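You operate a simulated robot arm through the tools that you are given. There is no shell and no other tool. Be economical: measure what you need, move in short steps, check, and stop when the job is done.

Carry out the task below with a simulated two-armed robot. There is one attempt and no reset: what you move stays moved.

## Task
On the top of the blue table, fold the blue towel in half, so that its two long edges meet.

It is judged by the outcome, as a careful person would: the job done as asked, and still so three seconds after it is handed in. It fails if anything else is knocked over, pushed out of place, dropped, spilled or broken. Flat cloth is picked up by pressing the open fingertips on it (5 to 10 N) and closing them slowly along it; thin cloth reads only 2 to 8 mm in the jaws.

## Robot
Two 7-joint arms with two-finger parallel grippers on one trunk, on a base that drives. Base frame: it is fixed to the floor where the robot stands at the start and does not move with it; the origin is under the middle of the robot, x ahead of it, y to its left, z up; the surface under the hand at the start is at about z = 0.74. Lengths are in m, angles in rad, forces in N, time in s.
The left shoulder is at the start at [0.07, 0.133, 1.026], the right one opposite. With the tool pointing down near the work surface each hand reaches from about 0.2 to 0.64 m from the robot's upright axis, wherever it stands, measured 20 degrees to its own side. Places, roughly: top of the blue table [0.7, -0.4, 0.7]. Payload 1.57 kg a hand.
The TCP of each hand is the grasp point between the finger pads, 0.03 m short of the fingertips. In the tool frame z runs along the fingers and y along their closing line. Largest opening 0.08 m; finger width 0.017, thickness 0.012; the body of the gripper, 0.04 by 0.082 m, starts 0.08 m behind the TCP.
Orientation is that of the tool frame in the base frame, as a unit quaternion [x, y, z, w]. With the fingers straight down and closing along the base's y, the tool's x points along the base's -x, its y along +y and its z along -z.

## Interface
- The arms move only by the tool drive_tool. It takes "left_targets", "right_targets" or both (then of equal length, played together; a hand with none holds still); each is one flat list of numbers, 7 for each row, row after row: the turn, a rotation vector about the tool's x, y, z in units of 45 degrees (1.0 is 45 degrees), then the shift along the tool's x, y, z in units of 400 mm (1.0 is 400 mm), then the closure in counts, from 0 (fully open) to 255 (shut). In form: [rx, ry, rz, x, y, z, hand, rx, ry, rz, x, y, z, hand, ...]. A call has 1 to 10 rows; each row is the pose to reach, as a shift and turn from the pose commanded when the call began, along the tool's axes at that moment. A call with a number of a shift or a turn outside -1 to 1 is refused whole. Each row takes 0.2 s and may step no farther than 0.05 m and 0.15 rad from the row before; otherwise, or with a gripper value out of range, the whole call is refused. Where a pose cannot be reached the arm comes as near as it can. A force on the tool above 40 N (or 10 N above the force at the start of the call, whichever is more), or a blocked arm, ends the call early, and 0.2 s more pass. The fingers move at their own pace (about 0.153 m/s each) and stop on an object; they squeeze with about 30 N. The grip force told is the motor's: it shows also when the fingers shut on nothing. Time passes only in rows, and 0.2 s behind the last, so rows that repeat a pose let the fingers close. The reply holds the time, the measured pose of the TCP, the force on the tool along the base axes, the opening and the grip force, in the units named above and with some noise, with the torque about the TCP (base axes, N m) and any sound that the robot's microphone picked up.
- Cameras (640 x 400 px; columns grow to the right, rows downward): "scene" is now at [0.1334, 0.0064, 1.247]; the picture's right is [0.06, -1.00, -0.00], its down [-0.63, -0.04, -0.77] and it looks along [0.77, 0.05, -0.63] (base axes); focal length 237 px, centre (320, 200). "left" rides on the left gripper at [0.072, 0.007, -0.122] in its tool frame; the picture's right is [-0.09, 1.00, 0.00], its down [-0.84, -0.08, -0.54] and it looks along [-0.54, -0.05, 0.84] (tool axes); focal length 238 px, centre (320, 200). "right" rides on the right gripper at [0.072, -0.007, -0.122] in its tool frame; the picture's right is [0.09, 1.00, 0.00], its down [-0.84, 0.08, -0.54] and it looks along [-0.54, 0.05, 0.84] (tool axes); focal length 238 px, centre (320, 200). There is no depth. A picture from a camera that has moved, and an enlarged one, comes with that camera's place and axes in the base frame and with its lens.
- camera(camera): a new picture of that camera. The clock stands still meanwhile.
- lift_body(by): slides the trunk up (or, below 0, down) by that many m; the arms and the scene camera ride with it, the base frame stays. It gives what a move gives, with no picture.
- steer(legs): drives the robot by 1 to 6 legs, each [ahead, left, turn to the left] in m, m and rad, along the robot's own axes; the way and the turn of a leg run together, so that a leg with both is an arc; at most 1.5 m and 3.142 rad a leg. The arms and the cameras ride along, it lands a little off, and it stops where it bumps. It gives what a move gives.
- turn_head(pan, tilt): turns the head with the scene camera to pan (to the left, within 1.501 rad either way) and tilt (down, from -0.506 to 1.204), counted from straight ahead of the robot. It gives what a move gives.
- inspect(camera, box): a new picture of the part [left, top, right, bottom] of that camera's present view, enlarged. The clock stands still meanwhile.
- close_job(): hands the job in; it is judged then, once.

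Work in short steps. Places have to be worked out from the pictures, the camera data and where the tool is seen: move nearer, look again, correct. Check each grasp and each placing, and mend what went wrong. You have 120 turns and 92 pictures in all, those below and enlarged ones among them. Open the grippers and draw the arms clear of the work before you hand the job in, unless the task says otherwise; then end with one line.

The tools are called after "Emit:" by a JSON object that holds its "op" and its "data". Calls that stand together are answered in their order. drive_tool: Moves the arms, as the interface text tells. Its arguments: {"type":"object","properties":{"left_targets":{"type":"array","items":{"type":"number"}},"right_targets":{"type":"array","items":{"type":"number"}}},"required":[]} The other tools are called the same way: lift_body (by) slides the trunk up or down; steer (legs) drives the base; turn_head (pan, tilt) turns the head that bears the scene camera; camera (camera) takes a picture; inspect (camera, box) takes an enlarged picture of a part of a camera's view; close_job () hands the job in.

At the start:

```text
time_s: 0.0
left_eef_pos: [0.4387, 0.1042, 0.9864]
left_tcp_rot: [-0.001, 1.0, 0.001, 0.0]
left_force: [-0.1, 1.5, 0.5]
left_ft_torque: [0.0, 0.0, 0.0]
left_finger_gap: 0.0799
left_grip_force: 0.1
right_eef_pos: [0.4371, -0.3156, 0.9858]
right_tcp_rot: [0.001, 1.0, 0.0, 0.0]
right_force: [0.4, 0.0, 0.6]
right_ft_torque: [-0.05, 0.0, 0.04]
right_finger_gap: 0.08
right_grip_force: 0.0
trunk travel left (down, up): [-0.6, 0.34]
robot x, y, heading: [0.0035, -0.0006, 0.0]
head pan, tilt: [0.063, 0.688]
```

scene: 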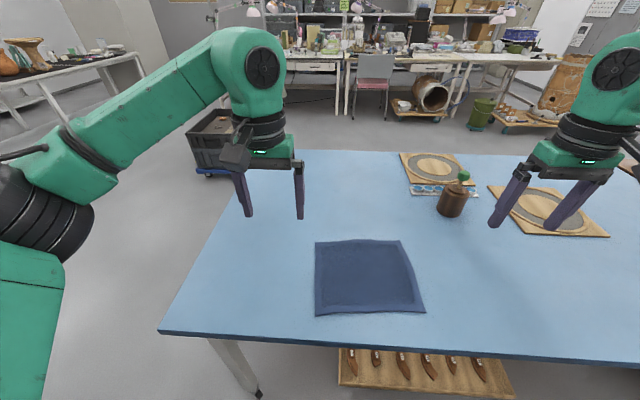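
right: 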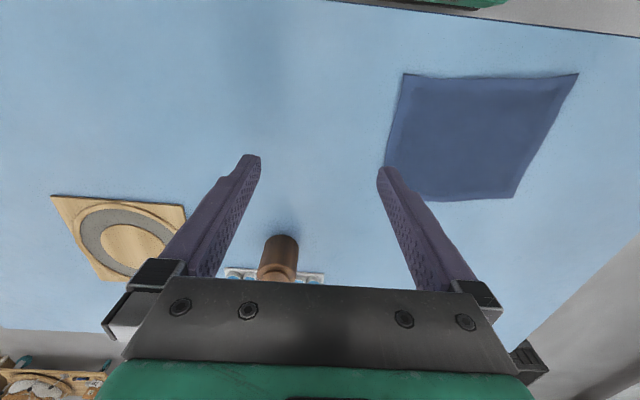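
left: 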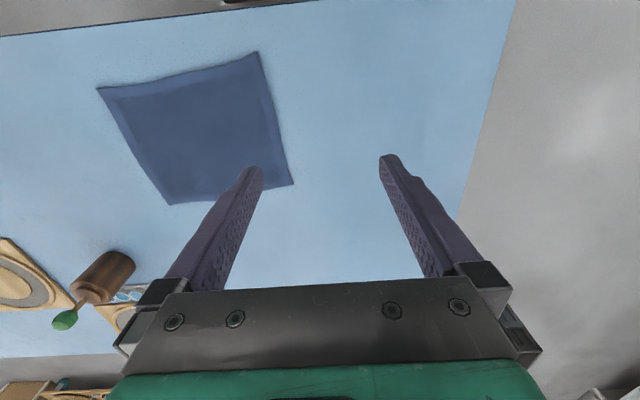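

The towel lies around x 0.37–0.58, y −0.20–0.05, and its long edges (about 0.24 m) run along y. I shift the base right to centre it and tilt the head down to measure it better.

Emit:
{"op": "steer", "data": {"legs": [[0, -0.08, 0]]}}

Emit:
{"op": "turn_head", "data": {"pan": 0.0, "tilt": 1.0}}

Emit:
{"op": "camera", "data": {"camera": "scene"}}

```text
time_s: 1.1
left_eef_pos: [0.4371, 0.0234, 0.9878]
left_tcp_rot: [-0.001, 1.0, 0.0, 0.0]
left_force: [-0.1, 0.3, -1.0]
left_ft_torque: [0.0, 0.01, -0.04]
left_finger_gap: 0.0801
left_grip_force: 0.0
right_eef_pos: [0.4363, -0.3968, 0.9871]
right_tcp_rot: [0.001, 1.0, 0.001, 0.0]
right_force: [-0.3, -0.3, 0.7]
right_ft_torque: [0.03, 0.01, -0.03]
right_finger_gap: 0.0801
right_grip_force: 0.0
trunk travel left (down, up): [-0.6, 0.34]
robot x, y, heading: [-0.0019, -0.0799, 0.005]
head pan, tilt: [0.063, 0.688]
```

```text
time_s: 1.9
left_eef_pos: [0.438, 0.0238, 0.9865]
left_tcp_rot: [-0.001, 1.0, 0.0, -0.001]
left_force: [-0.9, -0.9, 0.3]
left_ft_torque: [0.01, 0.0, 0.01]
left_finger_gap: 0.08
left_grip_force: 0.0
right_eef_pos: [0.4376, -0.3944, 0.9868]
right_tcp_rot: [0.0, 1.0, 0.0, 0.0]
right_force: [0.8, 0.7, 0.4]
right_ft_torque: [-0.02, 0.04, -0.01]
right_finger_gap: 0.08
right_grip_force: 0.1
trunk travel left (down, up): [-0.6, 0.34]
robot x, y, heading: [-0.0013, -0.0794, 0.004]
head pan, tilt: [0.0, 1.0]
```

```text
88 pictures are left
camera scene: at [0.1178, -0.079, 1.2225], right [0.0, -1.0, 0.0], down [-0.84, 0.0, -0.54], along [0.54, 0.0, -0.84], focal length 237 px, centre (320, 200)
```

scene: 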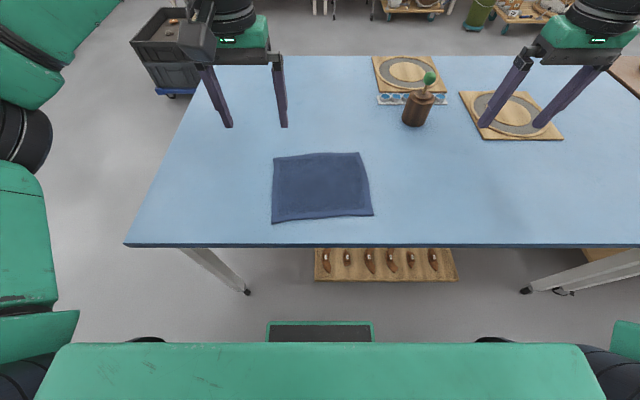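

The readings agree: near edge runs from (0.366, 0.031) to (0.387, −0.202) and the far edge from (0.568, 0.050) to (0.587, −0.190). I'll bring both hands over the near corners, turning the jaws to close along x, camera sides outward.

Emit:
{"op": "drive_tool", "data": {"left_targets": [0, 0, 0.1178, 0.0178, -0.0072, 0.0428, 0, 0, 0, 0.2355, 0.0356, -0.0144, 0.0856, 0, 0, 0, 0.3533, 0.0534, -0.0216, 0.1284, 0, 0, 0, 0.471, 0.0712, -0.0288, 0.1712, 0, 0, 0, 0.5888, 0.089, -0.036, 0.214, 0, 0, 0, 0.7065, 0.1068, -0.0432, 0.2568, 0, 0, 0, 0.8243, 0.1246, -0.0504, 0.2996, 0, 0, 0, 0.942, 0.1424, -0.0576, 0.3424, 0], "right_targets": [0, 0, -0.1238, 0.0128, 0.0697, 0.0428, 0, 0, 0, -0.2475, 0.0256, 0.1394, 0.0856, 0, 0, 0, -0.3713, 0.0384, 0.2091, 0.1284, 0, 0, 0, -0.495, 0.0512, 0.2788, 0.1712, 0, 0, 0, -0.6188, 0.064, 0.3485, 0.214, 0, 0, 0, -0.7425, 0.0768, 0.4182, 0.2568, 0, 0, 0, -0.8663, 0.0896, 0.4879, 0.2996, 0, 0, 0, -0.99, 0.1024, 0.5576, 0.3424, 0]}}

```text
time_s: 3.7
left_eef_pos: [0.3809, -0.0001, 0.8504]
left_tcp_rot: [0.361, 0.932, 0.001, 0.0]
left_force: [0.4, -0.3, -0.2]
left_ft_torque: [0.0, 0.0, 0.02]
left_finger_gap: 0.0796
left_grip_force: 0.0
right_eef_pos: [0.3961, -0.1714, 0.8531]
right_tcp_rot: [-0.379, 0.926, 0.0, 0.0]
right_force: [0.4, -0.4, 0.7]
right_ft_torque: [-0.02, 0.01, 0.01]
right_finger_gap: 0.0801
right_grip_force: 0.1
trunk travel left (down, up): [-0.6, 0.34]
robot x, y, heading: [0.0012, -0.0778, -0.002]
head pan, tilt: [0.0, 1.0]
```

Both reached. Second half of the turn.

Emit:
{"op": "drive_tool", "data": {"left_targets": [0, 0, 0.157, 0, 0, 0, 159, 0, 0, 0.314, 0, 0, 0, 159, 0, 0, 0.471, 0, 0, 0, 159, 0, 0, 0.628, 0, 0, 0, 159, 0, 0, 0.785, 0, 0, 0, 159, 0, 0, 0.942, 0, 0, 0, 159], "right_targets": [0, 0, -0.166, 0, 0, 0, 159, 0, 0, -0.333, 0, 0, 0, 159, 0, 0, -0.5, 0, 0, 0, 159, 0, 0, -0.666, 0, 0, 0, 159, 0, 0, -0.833, 0, 0, 0, 159, 0, 0, -1.0, 0, 0, 0, 159]}}

Emit:
{"op": "drive_tool", "data": {"left_targets": [0, 0, 0, 0, 0, 0, 159], "right_targets": [0, 0, -0.126, 0, 0, 0, 159]}}

Emit:
{"op": "camera", "data": {"camera": "left"}}

Emit:
{"op": "camera", "data": {"camera": "right"}}

Emit:
{"op": "camera", "data": {"camera": "scene"}}

```text
time_s: 5.1
left_eef_pos: [0.304, -0.0124, 0.7963]
left_tcp_rot: [0.606, 0.794, 0.033, 0.037]
left_force: [-0.1, 0.3, -0.8]
left_ft_torque: [-0.04, -0.03, -0.02]
left_finger_gap: 0.0301
left_grip_force: 0.0
left hand out of reach, approached as far as the arm can: row 2, 3, 4, 5, 6
right_eef_pos: [0.2697, -0.1131, 0.8135]
right_tcp_rot: [-0.673, 0.738, -0.029, 0.025]
right_force: [0.4, 0.0, 0.5]
right_ft_torque: [-0.04, 0.0, -0.01]
right_finger_gap: 0.0303
right_grip_force: 0.0
right hand out of reach, approached as far as the arm can: row 1, 2, 3, 4, 5, 6
trunk travel left (down, up): [-0.6, 0.34]
robot x, y, heading: [-0.0005, -0.0789, -0.001]
head pan, tilt: [0.0, 1.0]
```

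```text
time_s: 5.5
left_eef_pos: [0.3042, -0.0145, 0.7968]
left_tcp_rot: [0.607, 0.793, 0.034, 0.036]
left_force: [0.7, -0.2, -0.7]
left_ft_torque: [-0.04, -0.01, 0.03]
left_finger_gap: 0.0299
left_grip_force: 0.0
right_eef_pos: [0.2689, -0.1135, 0.8138]
right_tcp_rot: [-0.673, 0.739, -0.029, 0.025]
right_force: [-0.9, 0.0, -0.3]
right_ft_torque: [-0.02, -0.01, 0.01]
right_finger_gap: 0.0302
right_grip_force: 0.0
right hand out of reach, approached as far as the arm can: row 1
trunk travel left (down, up): [-0.6, 0.34]
robot x, y, heading: [-0.0008, -0.0795, 0.005]
head pan, tilt: [0.0, 1.0]
```

```text
87 pictures are left
camera left: at [0.2801, 0.0549, 0.9178], right [0.98, 0.17, 0.1], down [0.09, -0.83, 0.55], along [0.18, -0.53, -0.83], focal length 238 px, centre (320, 200)
```

left: 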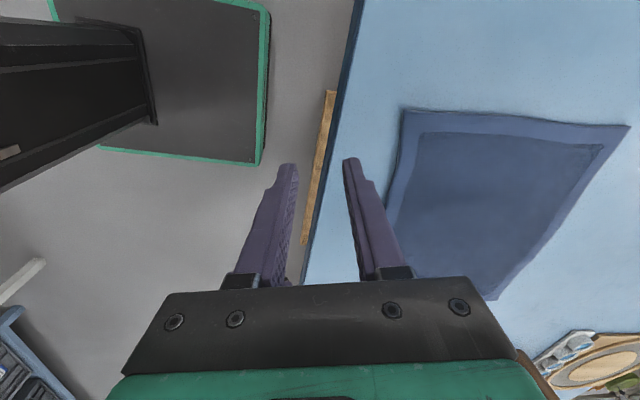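

```text
86 pictures are left
camera right: at [0.2597, -0.1838, 0.9354], right [-1.0, 0.0, -0.08], down [-0.04, 0.85, 0.53], along [0.07, 0.53, -0.84], focal length 238 px, centre (320, 200)
```

right: 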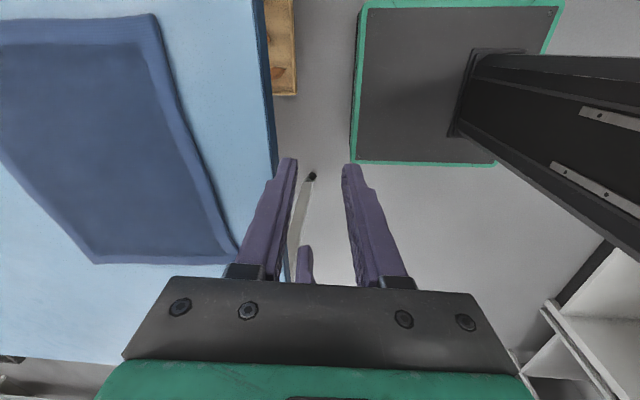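

```text
85 pictures are left
camera scene: at [0.1181, -0.0791, 1.2224], right [0.0, -1.0, 0.0], down [-0.84, 0.0, -0.54], along [0.54, 0.0, -0.84], focal length 237 px, centre (320, 200)
```

scene: 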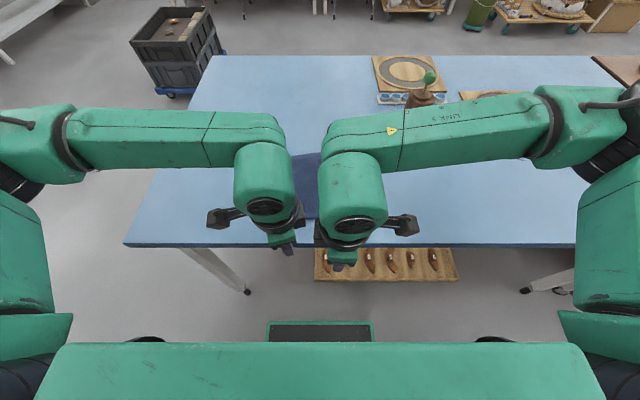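

Turning the wrists outward runs out of reach. I undo that turn and retreat to the earlier reachable pose, raising the hands.

Emit:
{"op": "drive_tool", "data": {"left_targets": [0, 0, -0.157, 0, 0, 0, 159, 0, 0, -0.314, 0, 0, -0.03, 159, 0, 0, -0.471, 0, 0, -0.06, 159, 0, 0, -0.628, 0, 0, -0.09, 159, 0, 0, -0.785, 0, 0, -0.12, 159, 0, 0, -0.942, 0, 0, -0.15, 159], "right_targets": [0, 0, 0.166, 0, 0, 0, 159, 0, 0, 0.333, 0, 0, -0.03, 159, 0, 0, 0.5, 0, 0, -0.06, 159, 0, 0, 0.666, 0, 0, -0.09, 159, 0, 0, 0.833, 0, 0, -0.12, 159, 0, 0, 1.0, 0, 0, -0.15, 159]}}

```text
time_s: 6.9
left_eef_pos: [0.2985, -0.0128, 0.855]
left_tcp_rot: [0.276, 0.96, 0.019, 0.046]
left_force: [-0.6, -0.1, -1.2]
left_ft_torque: [0.0, -0.01, 0.0]
left_finger_gap: 0.0302
left_grip_force: 0.1
right_eef_pos: [0.2654, -0.1121, 0.8733]
right_tcp_rot: [-0.336, 0.941, -0.018, 0.034]
right_force: [0.6, -0.7, 0.3]
right_ft_torque: [-0.05, 0.01, 0.03]
right_finger_gap: 0.0301
right_grip_force: 0.0
trunk travel left (down, up): [-0.6, 0.34]
robot x, y, heading: [0.0028, -0.0792, 0.0]
head pan, tilt: [0.0, 1.0]
```

Now restore the natural yaw and spread the hands a bit, to test the inward turn instead.

Emit:
{"op": "drive_tool", "data": {"left_targets": [0.007, 0.017, -0.102, -0.017, 0.04, -0.011, 0, 0.014, 0.034, -0.204, -0.034, 0.08, -0.022, 0, 0.021, 0.051, -0.306, -0.051, 0.12, -0.033, 0, 0.028, 0.068, -0.408, -0.068, 0.16, -0.044, 0, 0.035, 0.085, -0.51, -0.085, 0.2, -0.055, 0, 0.042, 0.102, -0.612, -0.102, 0.24, -0.066, 0, 0.049, 0.119, -0.713, -0.12, 0.28, -0.075, 0], "right_targets": [-0.007, 0.0126, 0.125, -0.007, -0.065, -0.007, 0, -0.014, 0.025, 0.25, -0.014, -0.13, -0.014, 0, -0.02, 0.038, 0.375, -0.021, -0.195, -0.021, 0, -0.027, 0.05, 0.5, -0.028, -0.26, -0.028, 0, -0.034, 0.063, 0.625, -0.035, -0.325, -0.035, 0, -0.04, 0.075, 0.75, -0.042, -0.39, -0.042, 0, -0.047, 0.088, 0.873, -0.048, -0.457, -0.05, 0]}}

Emit:
{"op": "drive_tool", "data": {"left_targets": [0, 0, -0.166, 0, 0, 0, 0, 0, 0, -0.333, 0, 0, 0, 0, 0, 0, -0.5, 0, 0, 0, 0, 0, 0, -0.666, 0, 0, 0, 0, 0, 0, -0.833, 0, 0, 0, 0, 0, 0, -1.0, 0, 0, 0, 0], "right_targets": [0, 0, 0.166, 0, 0, 0, 0, 0, 0, 0.333, 0, 0, 0, 0, 0, 0, 0.5, 0, 0, 0, 0, 0, 0, 0.666, 0, 0, 0, 0, 0, 0, 0.833, 0, 0, 0, 0, 0, 0, 1.0, 0, 0, 0, 0]}}

Emit:
{"op": "drive_tool", "data": {"left_targets": [0, 0, -0.166, 0, 0, 0, 0, 0, 0, -0.333, 0, 0, 0, 0, 0, 0, -0.5, 0, 0, 0, 0, 0, 0, -0.666, 0, 0, 0, 0, 0, 0, -0.833, 0, 0, 0, 0, 0, 0, -1.0, 0, 0, 0, 0], "right_targets": [0, 0, 0.166, 0, 0, 0, 0, 0, 0, 0.333, 0, 0, 0, 0, 0, 0, 0.5, 0, 0, 0, 0, 0, 0, 0.666, 0, 0, 0, 0, 0, 0, 0.833, 0, 0, 0, 0, 0, 0, 0.9, 0, 0, 0, 0]}}

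Emit:
{"op": "camera", "data": {"camera": "scene"}}

```text
time_s: 8.5
left_eef_pos: [0.3966, 0.0541, 0.896]
left_tcp_rot: [0.0, 1.0, -0.001, -0.001]
left_force: [0.4, 0.3, -0.2]
left_ft_torque: [0.06, 0.03, 0.0]
left_finger_gap: 0.0799
left_grip_force: 0.0
right_eef_pos: [0.3967, -0.2409, 0.9049]
right_tcp_rot: [-0.002, 1.0, 0.001, 0.0]
right_force: [-0.3, -0.3, -0.1]
right_ft_torque: [0.01, -0.01, 0.01]
right_finger_gap: 0.08
right_grip_force: 0.1
trunk travel left (down, up): [-0.6, 0.34]
robot x, y, heading: [0.0003, -0.0788, 0.0]
head pan, tilt: [0.0, 1.0]
```

```text
time_s: 9.9
left_eef_pos: [0.3963, 0.0556, 0.8957]
left_tcp_rot: [-0.382, 0.924, 0.001, -0.001]
left_force: [-0.5, 0.6, 0.2]
left_ft_torque: [0.0, 0.0, -0.02]
left_finger_gap: 0.0801
left_grip_force: 0.0
right_eef_pos: [0.3943, -0.2402, 0.9038]
right_tcp_rot: [0.382, 0.924, 0.001, -0.001]
right_force: [0.4, 0.0, 0.6]
right_ft_torque: [-0.04, -0.01, -0.01]
right_finger_gap: 0.0798
right_grip_force: 0.1
trunk travel left (down, up): [-0.6, 0.34]
robot x, y, heading: [-0.0012, -0.0777, 0.0]
head pan, tilt: [0.0, 1.0]
```

```text
time_s: 11.3
left_eef_pos: [0.3955, 0.0555, 0.895]
left_tcp_rot: [-0.706, 0.708, 0.001, 0.0]
left_force: [-0.4, 0.5, 0.1]
left_ft_torque: [-0.02, 0.02, 0.03]
left_finger_gap: 0.0801
left_grip_force: 0.1
right_eef_pos: [0.3953, -0.2413, 0.9039]
right_tcp_rot: [0.678, 0.735, 0.001, -0.001]
right_force: [0.5, -0.4, -0.2]
right_ft_torque: [0.03, 0.03, 0.03]
right_finger_gap: 0.0802
right_grip_force: 0.1
trunk travel left (down, up): [-0.6, 0.34]
robot x, y, heading: [-0.0018, -0.0794, 0.001]
head pan, tilt: [0.0, 1.0]
```

```text
84 pictures are left
camera scene: at [0.1178, -0.0793, 1.2225], right [0.0, -1.0, 0.0], down [-0.84, 0.0, -0.54], along [0.54, 0.0, -0.84], focal length 237 px, centre (320, 200)
```

scene: 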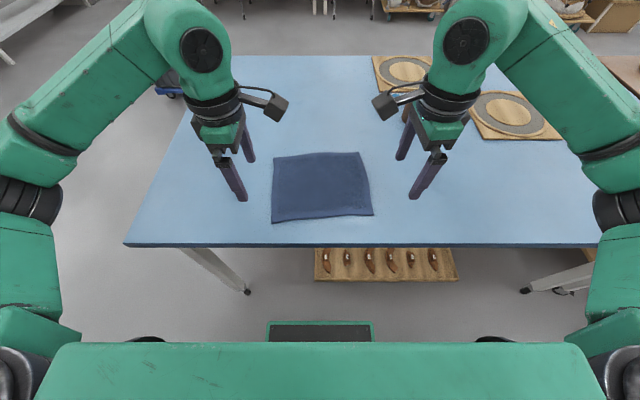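

The inward turn works for both hands. Now I bring them over the near corners, jaws opened 30 mm, hovering just above the cloth.

Emit:
{"op": "drive_tool", "data": {"left_targets": [0, 0, -0.058, 0.032, 0.014, 0.08, 159, 0, 0, -0.116, 0.064, 0.028, 0.16, 159, 0, 0, -0.116, 0.096, 0.041, 0.2375, 159], "right_targets": [0, 0, 0, 0.046, 0.005, 0.087, 159, 0, 0, 0, 0.092, 0.01, 0.174, 159, 0, 0, 0, 0.137, 0.016, 0.26, 159]}}

Emit:
{"op": "camera", "data": {"camera": "left"}}

Emit:
{"op": "camera", "data": {"camera": "right"}}

Emit:
{"op": "inspect", "data": {"camera": "scene", "box": [220, 120, 420, 245]}}

```text
time_s: 12.1
left_eef_pos: [0.3793, 0.017, 0.8017]
left_tcp_rot: [0.738, -0.675, 0.0, 0.0]
left_force: [0.5, -1.1, 0.3]
left_ft_torque: [-0.01, 0.04, 0.0]
left_finger_gap: 0.03
left_grip_force: 0.0
right_eef_pos: [0.4012, -0.1861, 0.7992]
right_tcp_rot: [0.678, 0.735, 0.001, 0.0]
right_force: [-0.2, 0.0, -0.5]
right_ft_torque: [0.03, 0.01, -0.01]
right_finger_gap: 0.0304
right_grip_force: 0.1
trunk travel left (down, up): [-0.6, 0.34]
robot x, y, heading: [-0.0024, -0.077, -0.001]
head pan, tilt: [0.0, 1.0]
```

```text
83 pictures are left
camera left: at [0.3807, -0.0557, 0.9231], right [-1.0, 0.0, 0.0], down [0.0, 0.84, 0.54], along [0.0, 0.54, -0.84], focal length 238 px, centre (320, 200)
```

left: 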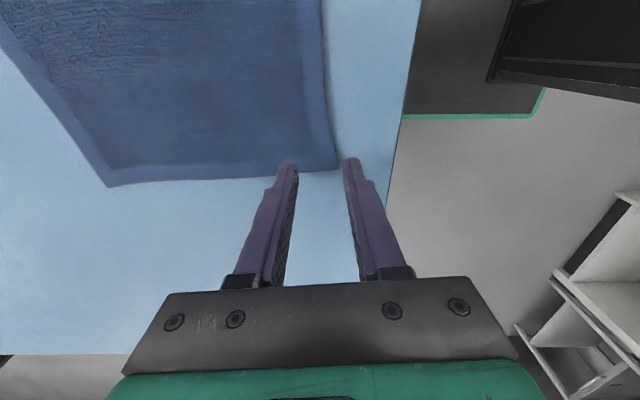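

```text
82 pictures are left
camera right: at [0.3888, -0.1129, 0.922], right [0.98, 0.17, 0.0], down [0.15, -0.83, 0.54], along [0.09, -0.53, -0.84], focal length 238 px, centre (320, 200)
```

right: 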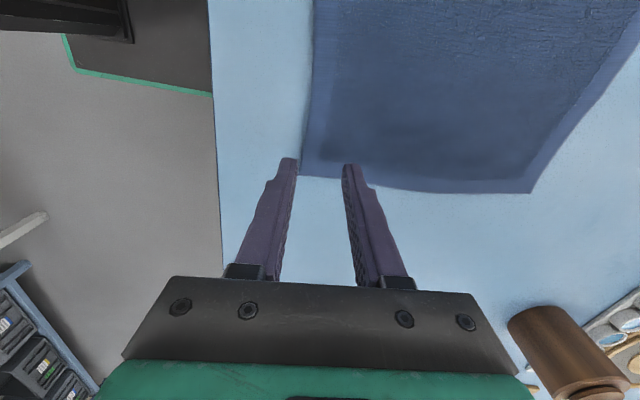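

```text
3.20 times, centred on (320, 182) of scene
camera zoom: at [0.1188, -0.0793, 1.2224], right [0.0, -1.0, 0.0], down [-0.84, 0.0, -0.54], along [0.54, 0.0, -0.84], focal length 757 px, centre (320, 256)
```

zoom: 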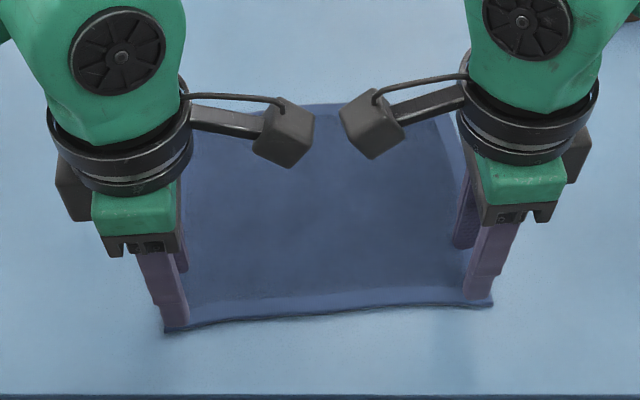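

Corners check out: the near edge sits about 12 mm (left) and 14 mm (right) on the robot side of the TCPs, so the outer fingers stand just off the edge. I lower both hands towards contact.

Emit:
{"op": "drive_tool", "data": {"left_targets": [0, 0, 0, 0, 0, 0.035, 159, 0, 0, 0, 0, 0, 0.066, 159], "right_targets": [0, 0, 0, 0, -0.005, 0.03, 159, 0, 0, 0, 0, -0.005, 0.06, 159]}}

Emit:
{"op": "drive_tool", "data": {"left_targets": [0, 0, 0, 0, 0, 0.006, 159, 0, 0, 0, 0, 0, 0.009, 159], "right_targets": [0, 0, 0, 0, 0, 0.006, 159, 0, 0, 0, 0, 0, 0.009, 159]}}

```text
time_s: 12.7
left_eef_pos: [0.3806, 0.0159, 0.7749]
left_tcp_rot: [0.738, -0.675, 0.0, 0.0]
left_force: [0.7, -0.6, 0.9]
left_ft_torque: [-0.01, -0.03, 0.02]
left_finger_gap: 0.03
left_grip_force: 0.1
right_eef_pos: [0.3964, -0.184, 0.7756]
right_tcp_rot: [0.677, 0.736, 0.001, -0.001]
right_force: [0.3, -0.4, 0.9]
right_ft_torque: [0.0, -0.04, 0.03]
right_finger_gap: 0.0304
right_grip_force: 0.0
trunk travel left (down, up): [-0.6, 0.34]
robot x, y, heading: [-0.0016, -0.0797, 0.002]
head pan, tilt: [0.0, 1.0]
```

```text
time_s: 13.3
left_eef_pos: [0.38, 0.0156, 0.773]
left_tcp_rot: [0.738, -0.675, 0.002, -0.002]
left_force: [3.8, 0.8, 15.7]
left_ft_torque: [0.06, -0.41, -0.03]
left_finger_gap: 0.0274
left_grip_force: 3.7
right_eef_pos: [0.3944, -0.1841, 0.7726]
right_tcp_rot: [0.677, 0.736, 0.002, 0.001]
right_force: [0.6, 0.3, 2.9]
right_ft_torque: [-0.02, -0.11, 0.01]
right_finger_gap: 0.0308
right_grip_force: 0.3
trunk travel left (down, up): [-0.6, 0.34]
robot x, y, heading: [0.0033, -0.0836, 0.002]
head pan, tilt: [0.0, 1.0]
```

Left presses with 16 N, right 3 N; I trim them towards about 8 N.

Emit:
{"op": "drive_tool", "data": {"left_targets": [0, 0, 0, 0, 0, -0.002, 159], "right_targets": [0, 0, 0, 0, 0, 0.002, 159]}}

```text
time_s: 13.7
left_eef_pos: [0.3798, 0.0155, 0.7723]
left_tcp_rot: [0.738, -0.675, 0.001, -0.001]
left_force: [-0.5, 0.3, 17.4]
left_ft_torque: [0.09, -0.35, -0.01]
left_finger_gap: 0.0299
left_grip_force: 0.2
right_eef_pos: [0.3933, -0.1844, 0.7738]
right_tcp_rot: [0.678, 0.735, 0.002, 0.001]
right_force: [0.1, -0.9, 5.3]
right_ft_torque: [-0.01, -0.14, 0.01]
right_finger_gap: 0.0312
right_grip_force: 0.9
trunk travel left (down, up): [-0.6, 0.34]
robot x, y, heading: [-0.002, -0.0796, 0.003]
head pan, tilt: [0.0, 1.0]
```

Left still presses 17 N; back it off 1.6 mm more, and press right slightly.

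Emit:
{"op": "drive_tool", "data": {"left_targets": [0, 0, 0, 0, 0, -0.004, 159], "right_targets": [0, 0, 0, 0, 0, 0.001, 159]}}

Emit:
{"op": "camera", "data": {"camera": "left"}}

Emit:
{"op": "camera", "data": {"camera": "right"}}

```text
time_s: 14.1
left_eef_pos: [0.3799, 0.0154, 0.7716]
left_tcp_rot: [0.737, -0.676, 0.0, 0.0]
left_force: [-0.5, -0.3, 11.5]
left_ft_torque: [0.03, -0.21, 0.04]
left_finger_gap: 0.0296
left_grip_force: 0.1
right_eef_pos: [0.3948, -0.1843, 0.7719]
right_tcp_rot: [0.677, 0.736, 0.002, 0.001]
right_force: [0.3, 0.5, 8.7]
right_ft_torque: [0.04, -0.23, 0.02]
right_finger_gap: 0.031
right_grip_force: 0.4
trunk travel left (down, up): [-0.6, 0.34]
robot x, y, heading: [-0.0003, -0.0794, -0.005]
head pan, tilt: [0.0, 1.0]
```

```text
80 pictures are left
camera left: at [0.3792, -0.0567, 0.8945], right [-1.0, 0.01, 0.0], down [0.0, 0.84, 0.54], along [0.0, 0.54, -0.84], focal length 238 px, centre (320, 200)
```

left: 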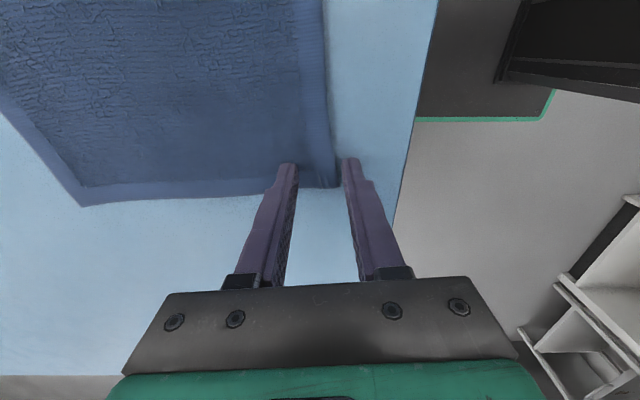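

```text
79 pictures are left
camera right: at [0.3811, -0.1127, 0.8948], right [0.98, 0.17, 0.0], down [0.14, -0.83, 0.54], along [0.1, -0.53, -0.84], focal length 238 px, centre (320, 200)
```

right: 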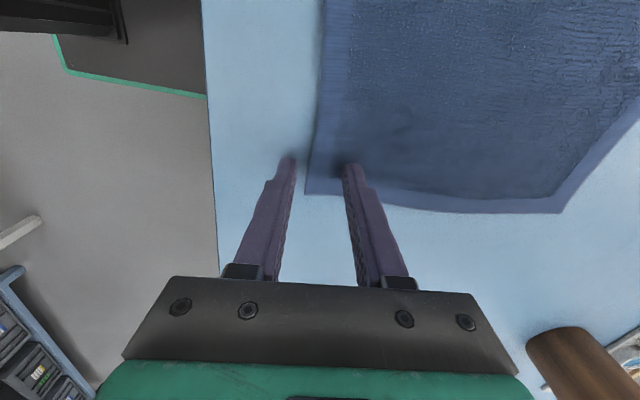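

Both hold about 10 N with the edge between the fingers. Now I close slowly while pressing.

Emit:
{"op": "drive_tool", "data": {"left_targets": [0, 0, 0, 0, 0, 0, 168, 0, 0, 0, 0, 0, 0, 178, 0, 0, 0, 0, 0, 0, 188, 0, 0, 0, 0, 0, 0, 198, 0, 0, 0, 0, 0, 0, 208, 0, 0, 0, 0, 0, 0, 218, 0, 0, 0, 0, 0, 0, 228, 0, 0, 0, 0, 0, 0, 238, 0, 0, 0, 0, 0, 0, 255, 0, 0, 0, 0, 0, 0, 255], "right_targets": [0, 0, 0, 0, 0, 0, 168, 0, 0, 0, 0, 0, 0, 178, 0, 0, 0, 0, 0, 0, 188, 0, 0, 0, 0, 0, 0, 198, 0, 0, 0, 0, 0, 0, 208, 0, 0, 0, 0, 0, 0, 218, 0, 0, 0, 0, 0, 0, 228, 0, 0, 0, 0, 0, 0, 238, 0, 0, 0, 0, 0, 0, 255, 0, 0, 0, 0, 0, 0, 255]}}

Emit:
{"op": "camera", "data": {"camera": "left"}}

Emit:
{"op": "camera", "data": {"camera": "right"}}

```text
time_s: 16.3
left_eef_pos: [0.3802, 0.015, 0.7724]
left_tcp_rot: [0.738, -0.675, 0.001, -0.001]
left_force: [0.1, -0.9, 7.9]
left_ft_torque: [-0.04, -0.07, 0.02]
left_finger_gap: 0.0041
left_grip_force: 24.8
right_eef_pos: [0.393, -0.1849, 0.7721]
right_tcp_rot: [0.677, 0.736, 0.001, 0.0]
right_force: [1.8, 0.4, 16.9]
right_ft_torque: [0.01, -0.21, 0.0]
right_finger_gap: 0.004
right_grip_force: 25.1
trunk travel left (down, up): [-0.6, 0.34]
robot x, y, heading: [0.0013, -0.0822, -0.005]
head pan, tilt: [0.0, 1.0]
```

```text
78 pictures are left
camera left: at [0.3795, -0.0565, 0.8947], right [-1.0, 0.0, 0.0], down [0.0, 0.84, 0.54], along [0.0, 0.54, -0.84], focal length 238 px, centre (320, 200)
```

left: 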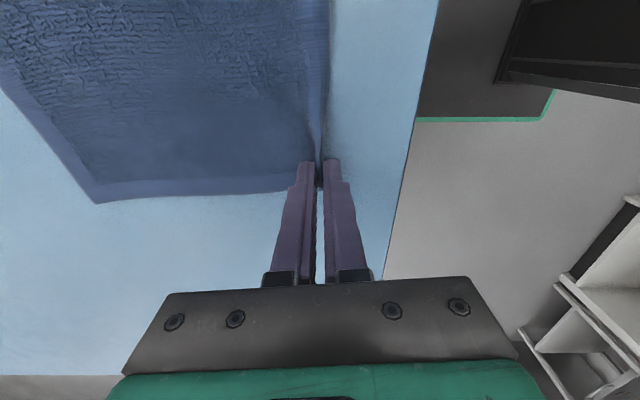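

```text
77 pictures are left
camera right: at [0.3814, -0.1127, 0.8945], right [0.98, 0.17, 0.0], down [0.14, -0.83, 0.54], along [0.1, -0.53, -0.84], focal length 238 px, centre (320, 200)
```

right: 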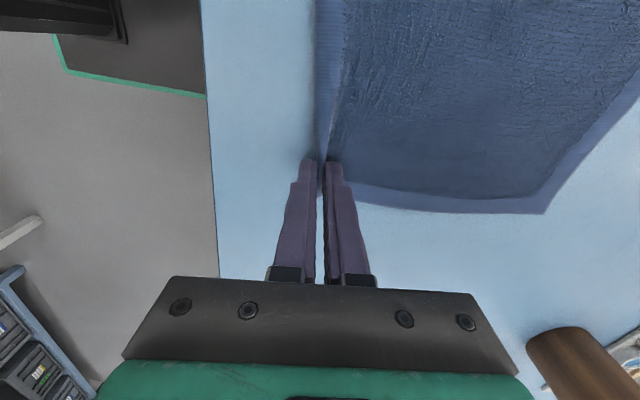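

Both jaws read 4 mm: cloth caught. I lift 50 mm with 20 mm forward along the fold direction and check.

Emit:
{"op": "drive_tool", "data": {"left_targets": [0, 0, 0, 0, -0.005, -0.03, 255, 0, 0, 0, 0, -0.015, -0.06, 255, 0, 0, 0, 0, -0.03, -0.09, 255, 0, 0, 0, 0, -0.05, -0.125, 255], "right_targets": [0, 0, 0, 0, 0.005, -0.03, 255, 0, 0, 0, 0, 0.015, -0.06, 255, 0, 0, 0, 0, 0.03, -0.09, 255, 0, 0, 0, 0, 0.05, -0.125, 255]}}

Emit:
{"op": "camera", "data": {"camera": "left"}}

Emit:
{"op": "camera", "data": {"camera": "right"}}

Emit:
{"op": "inspect", "data": {"camera": "scene", "box": [220, 120, 420, 245]}}

```text
time_s: 17.3
left_eef_pos: [0.4015, 0.0161, 0.8207]
left_tcp_rot: [0.737, -0.676, 0.0, 0.001]
left_force: [-0.2, 0.9, 0.2]
left_ft_torque: [0.0, -0.02, 0.0]
left_finger_gap: 0.0041
left_grip_force: 24.8
right_eef_pos: [0.4137, -0.1839, 0.8215]
right_tcp_rot: [0.677, 0.736, -0.001, 0.0]
right_force: [-0.2, 0.3, 0.4]
right_ft_torque: [0.01, -0.01, 0.01]
right_finger_gap: 0.0039
right_grip_force: 25.1
trunk travel left (down, up): [-0.6, 0.34]
robot x, y, heading: [0.0011, -0.0813, 0.003]
head pan, tilt: [0.0, 1.0]
```

```text
76 pictures are left
camera left: at [0.4019, -0.0557, 0.9431], right [-1.0, 0.0, 0.0], down [0.01, 0.84, 0.54], along [0.0, 0.54, -0.84], focal length 238 px, centre (320, 200)
```

left: 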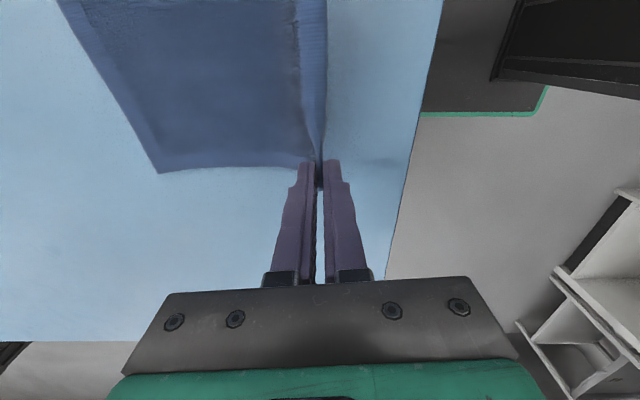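

```text
75 pictures are left
camera right: at [0.4019, -0.1111, 0.9438], right [0.98, 0.17, 0.0], down [0.15, -0.83, 0.54], along [0.09, -0.53, -0.84], focal length 238 px, centre (320, 200)
```

right: 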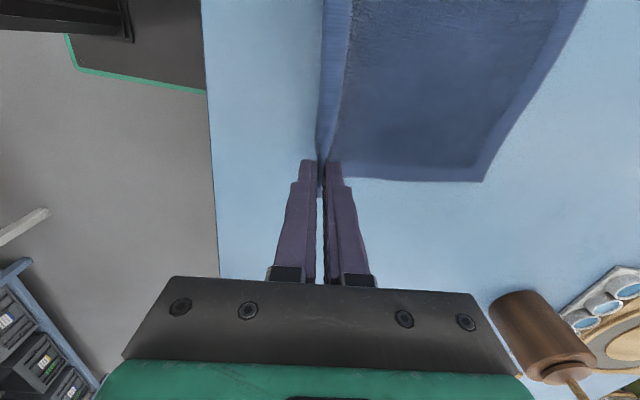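

```text
3.20 times, centred on (320, 182) of scene
camera zoom: at [0.1178, -0.0793, 1.2224], right [0.0, -1.0, 0.0], down [-0.84, 0.0, -0.54], along [0.54, 0.0, -0.84], focal length 757 px, centre (320, 256)
```

zoom: 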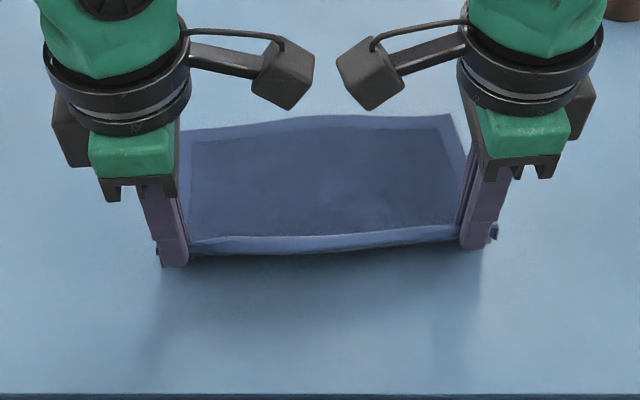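

Both corners are held and the whole near edge rises. Now I carry it over in an arc along the fold direction, stopping before lowering.

Emit:
{"op": "drive_tool", "data": {"left_targets": [0, 0, 0, 0, -0.038, -0.022, 255, 0, 0, 0, 0, -0.076, -0.04, 255, 0, 0, 0, 0, -0.12, -0.053, 255, 0, 0, 0, 0, -0.17, -0.0575, 255, 0, 0, 0, 0, -0.215, -0.047, 255, 0, 0, 0, 0, -0.26, -0.0325, 255, 0, 0, 0, 0, -0.285, -0.015, 255, 0, 0, 0, 0, -0.31, 0.005, 255], "right_targets": [0, 0, 0, 0, 0.038, -0.022, 255, 0, 0, 0, 0, 0.076, -0.04, 255, 0, 0, 0, 0, 0.12, -0.053, 255, 0, 0, 0, 0, 0.17, -0.0575, 255, 0, 0, 0, 0, 0.215, -0.047, 255, 0, 0, 0, 0, 0.26, -0.0325, 255, 0, 0, 0, 0, 0.285, -0.015, 255, 0, 0, 0, 0, 0.31, 0.005, 255]}}

Emit:
{"op": "inspect", "data": {"camera": "scene", "box": [220, 100, 420, 225]}}

Emit:
{"op": "camera", "data": {"camera": "left"}}

Emit:
{"op": "camera", "data": {"camera": "right"}}

```text
time_s: 19.1
left_eef_pos: [0.5234, 0.0314, 0.8204]
left_tcp_rot: [0.738, -0.675, -0.001, 0.001]
left_force: [0.8, -1.5, 0.3]
left_ft_torque: [-0.06, 0.0, -0.01]
left_finger_gap: 0.004
left_grip_force: 25.1
right_eef_pos: [0.5381, -0.1735, 0.8197]
right_tcp_rot: [0.677, 0.736, 0.001, 0.0]
right_force: [1.3, 1.8, -0.4]
right_ft_torque: [0.02, -0.02, 0.02]
right_finger_gap: 0.0041
right_grip_force: 24.7
trunk travel left (down, up): [-0.6, 0.34]
robot x, y, heading: [-0.0035, -0.0832, 0.0]
head pan, tilt: [0.0, 1.0]
```

```text
3.20 times, centred on (320, 162) of scene
camera zoom: at [0.1185, -0.0791, 1.2224], right [0.0, -1.0, 0.0], down [-0.84, 0.0, -0.54], along [0.54, 0.0, -0.84], focal length 757 px, centre (320, 320)
```

zoom: 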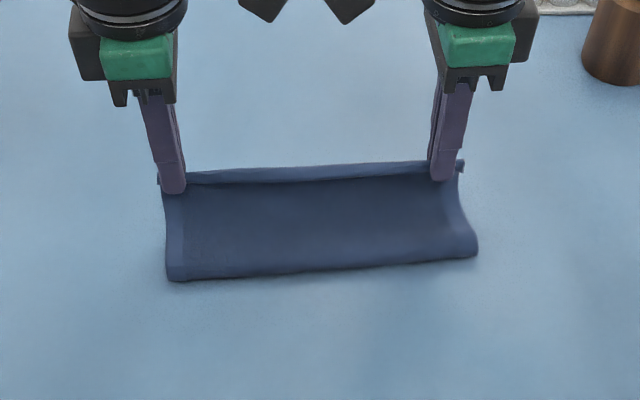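

```text
72 pictures are left
camera left: at [0.5243, -0.0422, 0.943], right [-1.0, 0.01, 0.0], down [0.01, 0.84, 0.54], along [0.0, 0.54, -0.84], focal length 238 px, centre (320, 200)
```

left: 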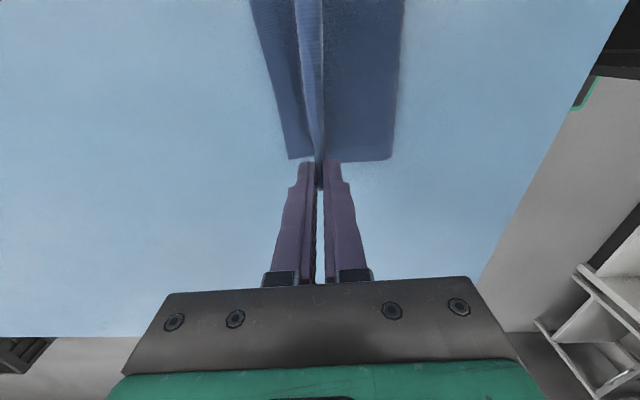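

```text
71 pictures are left
camera right: at [0.5254, -0.1011, 0.9417], right [0.98, 0.18, 0.0], down [0.15, -0.83, 0.54], along [0.09, -0.53, -0.84], focal length 238 px, centre (320, 200)
```

right: 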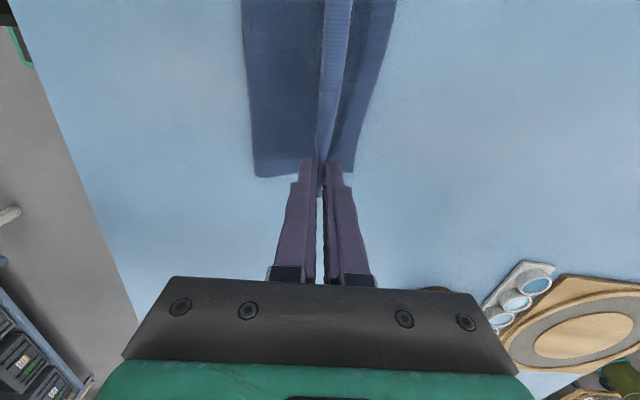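

The fold forms neatly, with the hem flipped outward. The bottom far edge is now at about x 0.553 (left) and 0.571 (right), so I lower the pinch to about 20 mm short of it.

Emit:
{"op": "drive_tool", "data": {"left_targets": [0, 0, 0, 0, -0.012, 0.022, 255, 0, 0, 0, 0, -0.022, 0.044, 255, 0, 0, 0, 0, -0.028, 0.066, 255, 0, 0, 0, 0, -0.033, 0.088, 255, 0, 0, 0, 0, -0.035, 0.108, 255], "right_targets": [0, 0, 0, 0, 0.012, 0.022, 255, 0, 0, 0, 0, 0.022, 0.044, 255, 0, 0, 0, 0, 0.028, 0.066, 255, 0, 0, 0, 0, 0.033, 0.088, 255, 0, 0, 0, 0, 0.035, 0.108, 255]}}

Emit:
{"op": "inspect", "data": {"camera": "scene", "box": [220, 100, 420, 225]}}

Emit:
{"op": "camera", "data": {"camera": "left"}}

Emit:
{"op": "camera", "data": {"camera": "right"}}

```text
time_s: 20.3
left_eef_pos: [0.5365, 0.0311, 0.7782]
left_tcp_rot: [0.738, -0.675, 0.002, 0.0]
left_force: [-0.1, -0.9, 2.5]
left_ft_torque: [-0.06, -0.04, -0.04]
left_finger_gap: 0.0039
left_grip_force: 24.7
right_eef_pos: [0.551, -0.1741, 0.7775]
right_tcp_rot: [0.676, 0.736, 0.001, 0.001]
right_force: [-0.3, 1.9, 3.2]
right_ft_torque: [0.07, -0.06, -0.02]
right_finger_gap: 0.0038
right_grip_force: 24.9
trunk travel left (down, up): [-0.6, 0.34]
robot x, y, heading: [-0.0004, -0.0826, 0.004]
head pan, tilt: [0.0, 1.0]
```

```text
3.20 times, centred on (320, 162) of scene
camera zoom: at [0.1161, -0.0791, 1.2229], right [0.0, -1.0, 0.0], down [-0.84, 0.0, -0.54], along [0.54, 0.0, -0.84], focal length 757 px, centre (320, 320)
```

zoom: 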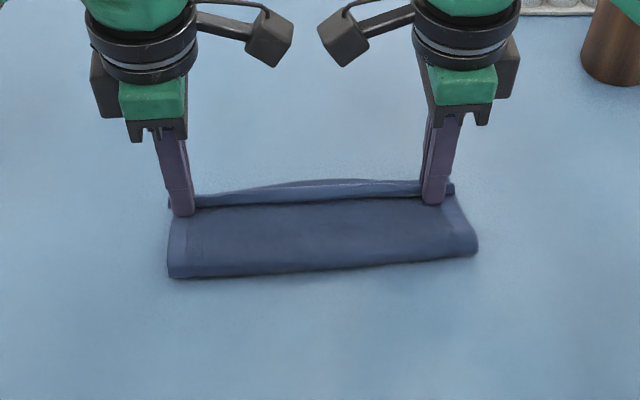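

```text
69 pictures are left
camera left: at [0.5368, -0.0412, 0.9005], right [-1.0, 0.01, 0.0], down [0.0, 0.84, 0.54], along [0.0, 0.54, -0.84], focal length 238 px, centre (320, 200)
```

left: 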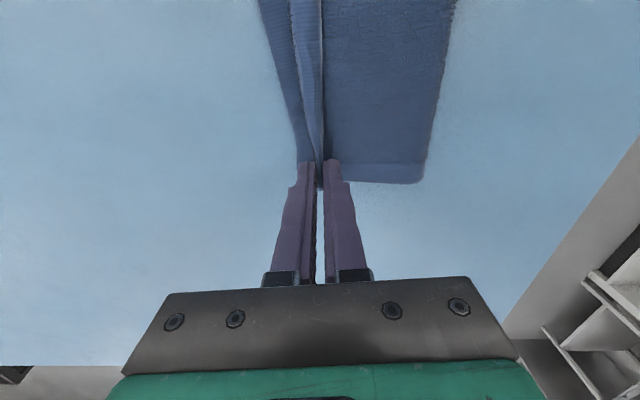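

```text
68 pictures are left
camera right: at [0.5384, -0.1011, 0.9004], right [0.98, 0.17, 0.0], down [0.15, -0.83, 0.54], along [0.1, -0.53, -0.84], focal length 238 px, centre (320, 200)
```

right: 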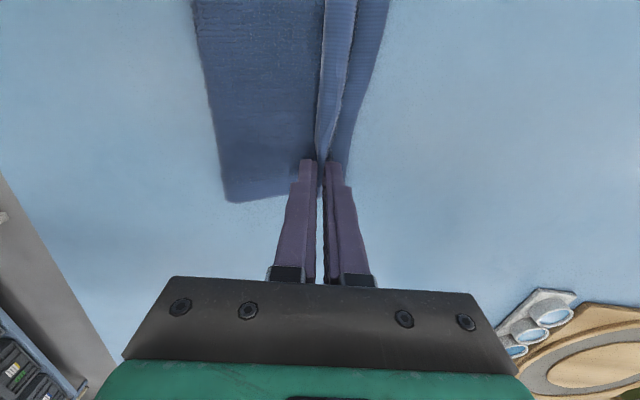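

The pinch sits about 17 mm short of the bottom far edge. I open slowly and lift straight up.

Emit:
{"op": "drive_tool", "data": {"left_targets": [0, 0, 0, 0, 0, 0, 235, 0, 0, 0, 0, 0, 0, 220, 0, 0, 0, 0, 0, -0.005, 205, 0, 0, 0, 0, 0, -0.015, 190, 0, 0, 0, 0, 0, -0.04, 190, 0, 0, 0, 0, 0, -0.08, 190, 0, 0, 0, 0, 0, -0.15, 190], "right_targets": [0, 0, 0, 0, 0, 0, 235, 0, 0, 0, 0, 0, 0, 220, 0, 0, 0, 0, 0, -0.005, 205, 0, 0, 0, 0, 0, -0.015, 190, 0, 0, 0, 0, 0, -0.04, 190, 0, 0, 0, 0, 0, -0.08, 190, 0, 0, 0, 0, 0, -0.15, 190]}}

Emit:
{"op": "inspect", "data": {"camera": "scene", "box": [220, 100, 420, 225]}}

Emit:
{"op": "camera", "data": {"camera": "left"}}

Emit:
{"op": "camera", "data": {"camera": "right"}}

```text
time_s: 21.9
left_eef_pos: [0.5377, 0.0304, 0.8409]
left_tcp_rot: [0.738, -0.675, 0.0, 0.0]
left_force: [0.8, 0.8, 1.2]
left_ft_torque: [0.02, 0.0, -0.01]
left_finger_gap: 0.0203
left_grip_force: 0.1
right_eef_pos: [0.5521, -0.1721, 0.8368]
right_tcp_rot: [0.677, 0.736, 0.001, 0.0]
right_force: [0.3, -0.1, 0.2]
right_ft_torque: [-0.03, -0.03, -0.03]
right_finger_gap: 0.0207
right_grip_force: 0.0
trunk travel left (down, up): [-0.6, 0.34]
robot x, y, heading: [-0.0023, -0.0798, -0.002]
head pan, tilt: [0.0, 1.0]
```

```text
3.20 times, centred on (320, 162) of scene
camera zoom: at [0.1166, -0.0794, 1.2225], right [0.0, -1.0, 0.0], down [-0.84, 0.0, -0.54], along [0.54, 0.0, -0.84], focal length 757 px, centre (320, 320)
```

zoom: 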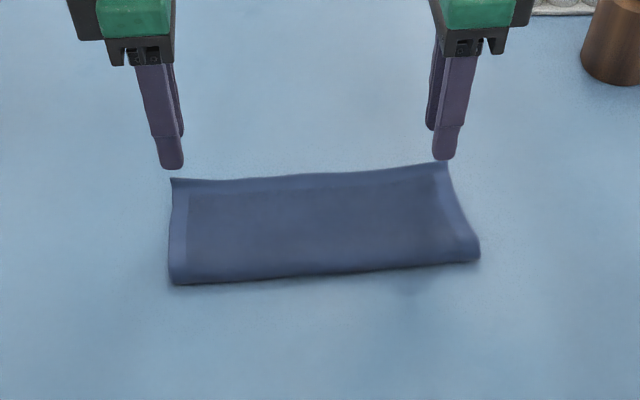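

```text
66 pictures are left
camera left: at [0.5375, -0.0427, 0.9626], right [-1.0, 0.0, 0.0], down [0.0, 0.84, 0.54], along [0.0, 0.54, -0.84], focal length 238 px, centre (320, 200)
```

left: 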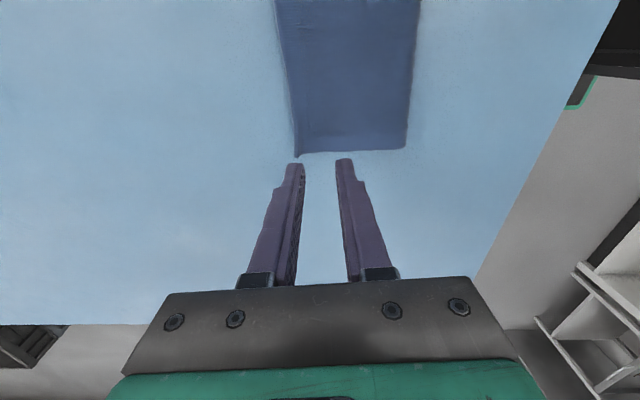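

```text
65 pictures are left
camera right: at [0.5392, -0.1004, 0.958], right [0.98, 0.17, 0.0], down [0.15, -0.83, 0.54], along [0.09, -0.53, -0.84], focal length 238 px, centre (320, 200)
```

right: 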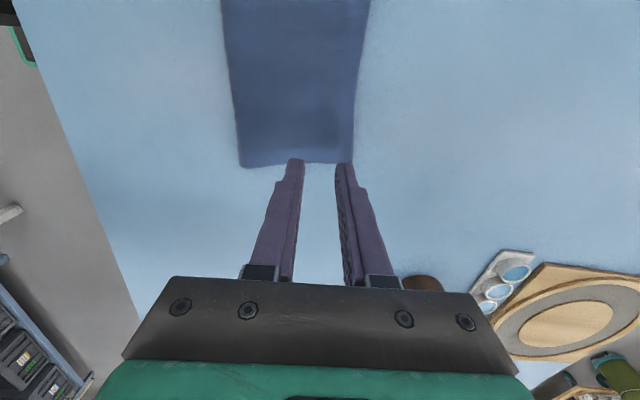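

The edge flattened by itself on release. I draw the hands up and apart to inspect the alignment.

Emit:
{"op": "drive_tool", "data": {"left_targets": [0, 0, 0, -0.05, 0, -0.09, 190, 0, 0, 0, -0.13, 0, -0.15, 190, 0, 0, 0, -0.2, 0, -0.2, 190, 0, 0, 0, -0.28, 0, -0.25, 190], "right_targets": [0, 0, 0, -0.05, 0, -0.09, 190, 0, 0, 0, -0.13, 0, -0.15, 190, 0, 0, 0, -0.2, 0, -0.2, 190, 0, 0, 0, -0.28, 0, -0.25, 190]}}

Emit:
{"op": "inspect", "data": {"camera": "scene", "box": [256, 130, 384, 210]}}

Emit:
{"op": "camera", "data": {"camera": "left"}}

Emit:
{"op": "camera", "data": {"camera": "right"}}

```text
time_s: 22.9
left_eef_pos: [0.5258, 0.1432, 0.94]
left_tcp_rot: [0.736, -0.677, 0.0, 0.0]
left_force: [0.0, 0.2, -0.2]
left_ft_torque: [-0.01, -0.05, -0.01]
left_finger_gap: 0.0202
left_grip_force: 0.1
right_eef_pos: [0.5605, -0.2841, 0.9362]
right_tcp_rot: [0.677, 0.736, 0.001, 0.0]
right_force: [0.1, 0.3, 0.5]
right_ft_torque: [0.02, -0.07, 0.02]
right_finger_gap: 0.02
right_grip_force: 0.0
trunk travel left (down, up): [-0.6, 0.34]
robot x, y, heading: [0.0012, -0.0809, -0.002]
head pan, tilt: [0.0, 1.0]
```

```text
5.00 times, centred on (320, 170) of scene
camera zoom: at [0.1162, -0.0793, 1.2226], right [0.0, -1.0, 0.0], down [-0.84, 0.0, -0.54], along [0.54, 0.0, -0.84], focal length 1183 px, centre (320, 350)
```

zoom: 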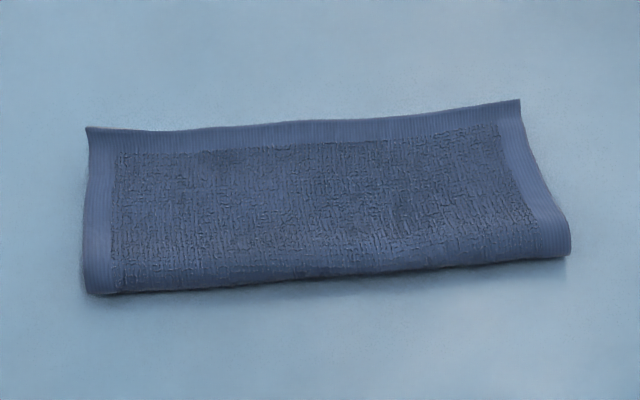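

```text
63 pictures are left
camera left: at [0.5244, 0.0706, 1.0618], right [-1.0, 0.01, 0.0], down [0.0, 0.84, 0.54], along [0.0, 0.54, -0.84], focal length 238 px, centre (320, 200)
```

left: 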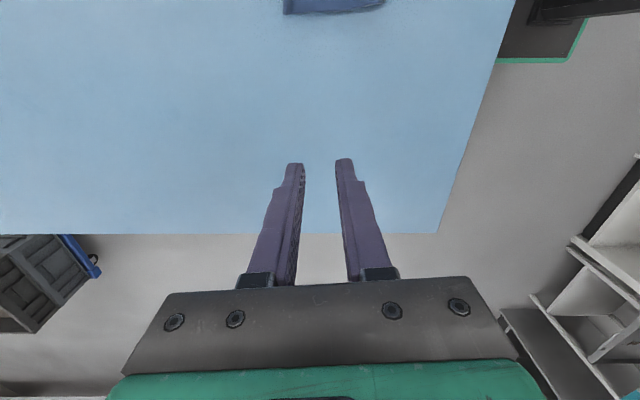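

```text
62 pictures are left
camera right: at [0.5469, -0.212, 1.0582], right [0.98, 0.17, 0.0], down [0.15, -0.83, 0.54], along [0.1, -0.53, -0.84], focal length 238 px, centre (320, 200)
```

right: 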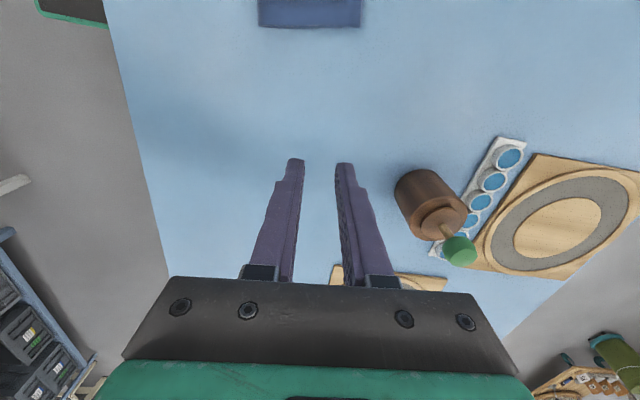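

The top covers the bottom layer, so I need a close-up of the far edge to see whether they meet. I bring the left wrist camera back near its end.

Emit:
{"op": "drive_tool", "data": {"left_targets": [0, 0, 0, 0.07, 0, 0.08, 190, 0, 0, 0, 0.14, 0, 0.16, 190, 0, 0, 0, 0.2, 0, 0.22, 190], "right_targets": [0, 0, 0, 0.07, 0, 0.08, 190, 0, 0, 0, 0.14, 0, 0.16, 190, 0, 0, 0, 0.2, 0, 0.22, 190]}}

Emit:
{"op": "inspect", "data": {"camera": "left", "box": [240, 60, 432, 180]}}

Emit:
{"op": "inspect", "data": {"camera": "right", "box": [208, 60, 400, 180]}}

```text
time_s: 23.7
left_eef_pos: [0.5368, 0.0638, 0.8479]
left_tcp_rot: [0.738, -0.675, 0.0, 0.0]
left_force: [0.4, -0.4, -0.2]
left_ft_torque: [0.03, 0.0, -0.02]
left_finger_gap: 0.0201
left_grip_force: 0.0
right_eef_pos: [0.5544, -0.2048, 0.8484]
right_tcp_rot: [0.677, 0.736, 0.001, 0.0]
right_force: [0.9, 0.2, 0.2]
right_ft_torque: [0.0, 0.02, -0.03]
right_finger_gap: 0.0207
right_grip_force: 0.1
trunk travel left (down, up): [-0.6, 0.34]
robot x, y, heading: [0.0002, -0.0772, -0.0]
head pan, tilt: [0.0, 1.0]
```

```text
3.33 times, centred on (336, 120) of left
camera zoom: at [0.5366, -0.0091, 0.9695], right [-1.0, 0.0, 0.0], down [0.0, 0.84, 0.54], along [0.0, 0.54, -0.84], focal length 794 px, centre (267, 467)
```

zoom: 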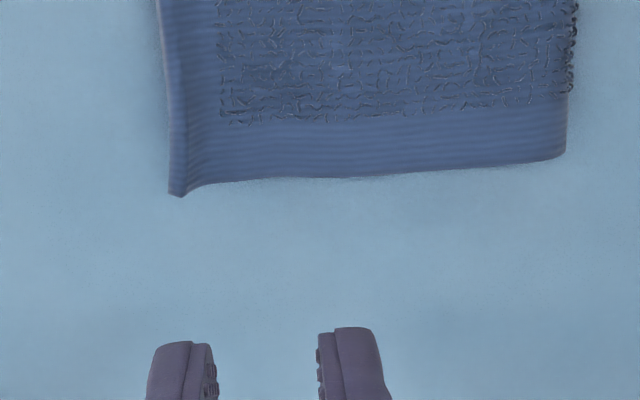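

```text
3.33 times, centred on (304, 120) of right
camera zoom: at [0.5421, -0.1331, 0.971], right [0.98, 0.17, 0.0], down [0.15, -0.83, 0.54], along [0.09, -0.53, -0.84], focal length 794 px, centre (373, 467)
```

zoom: 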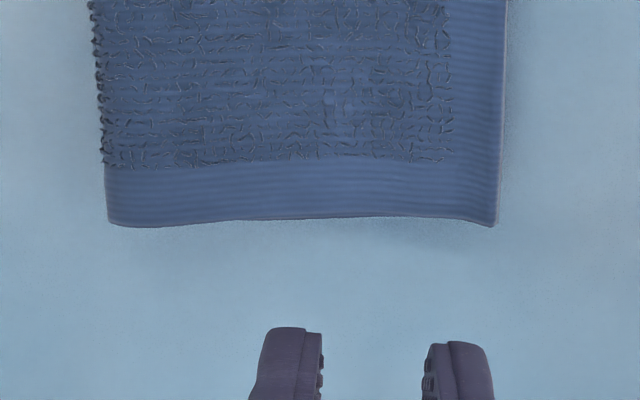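

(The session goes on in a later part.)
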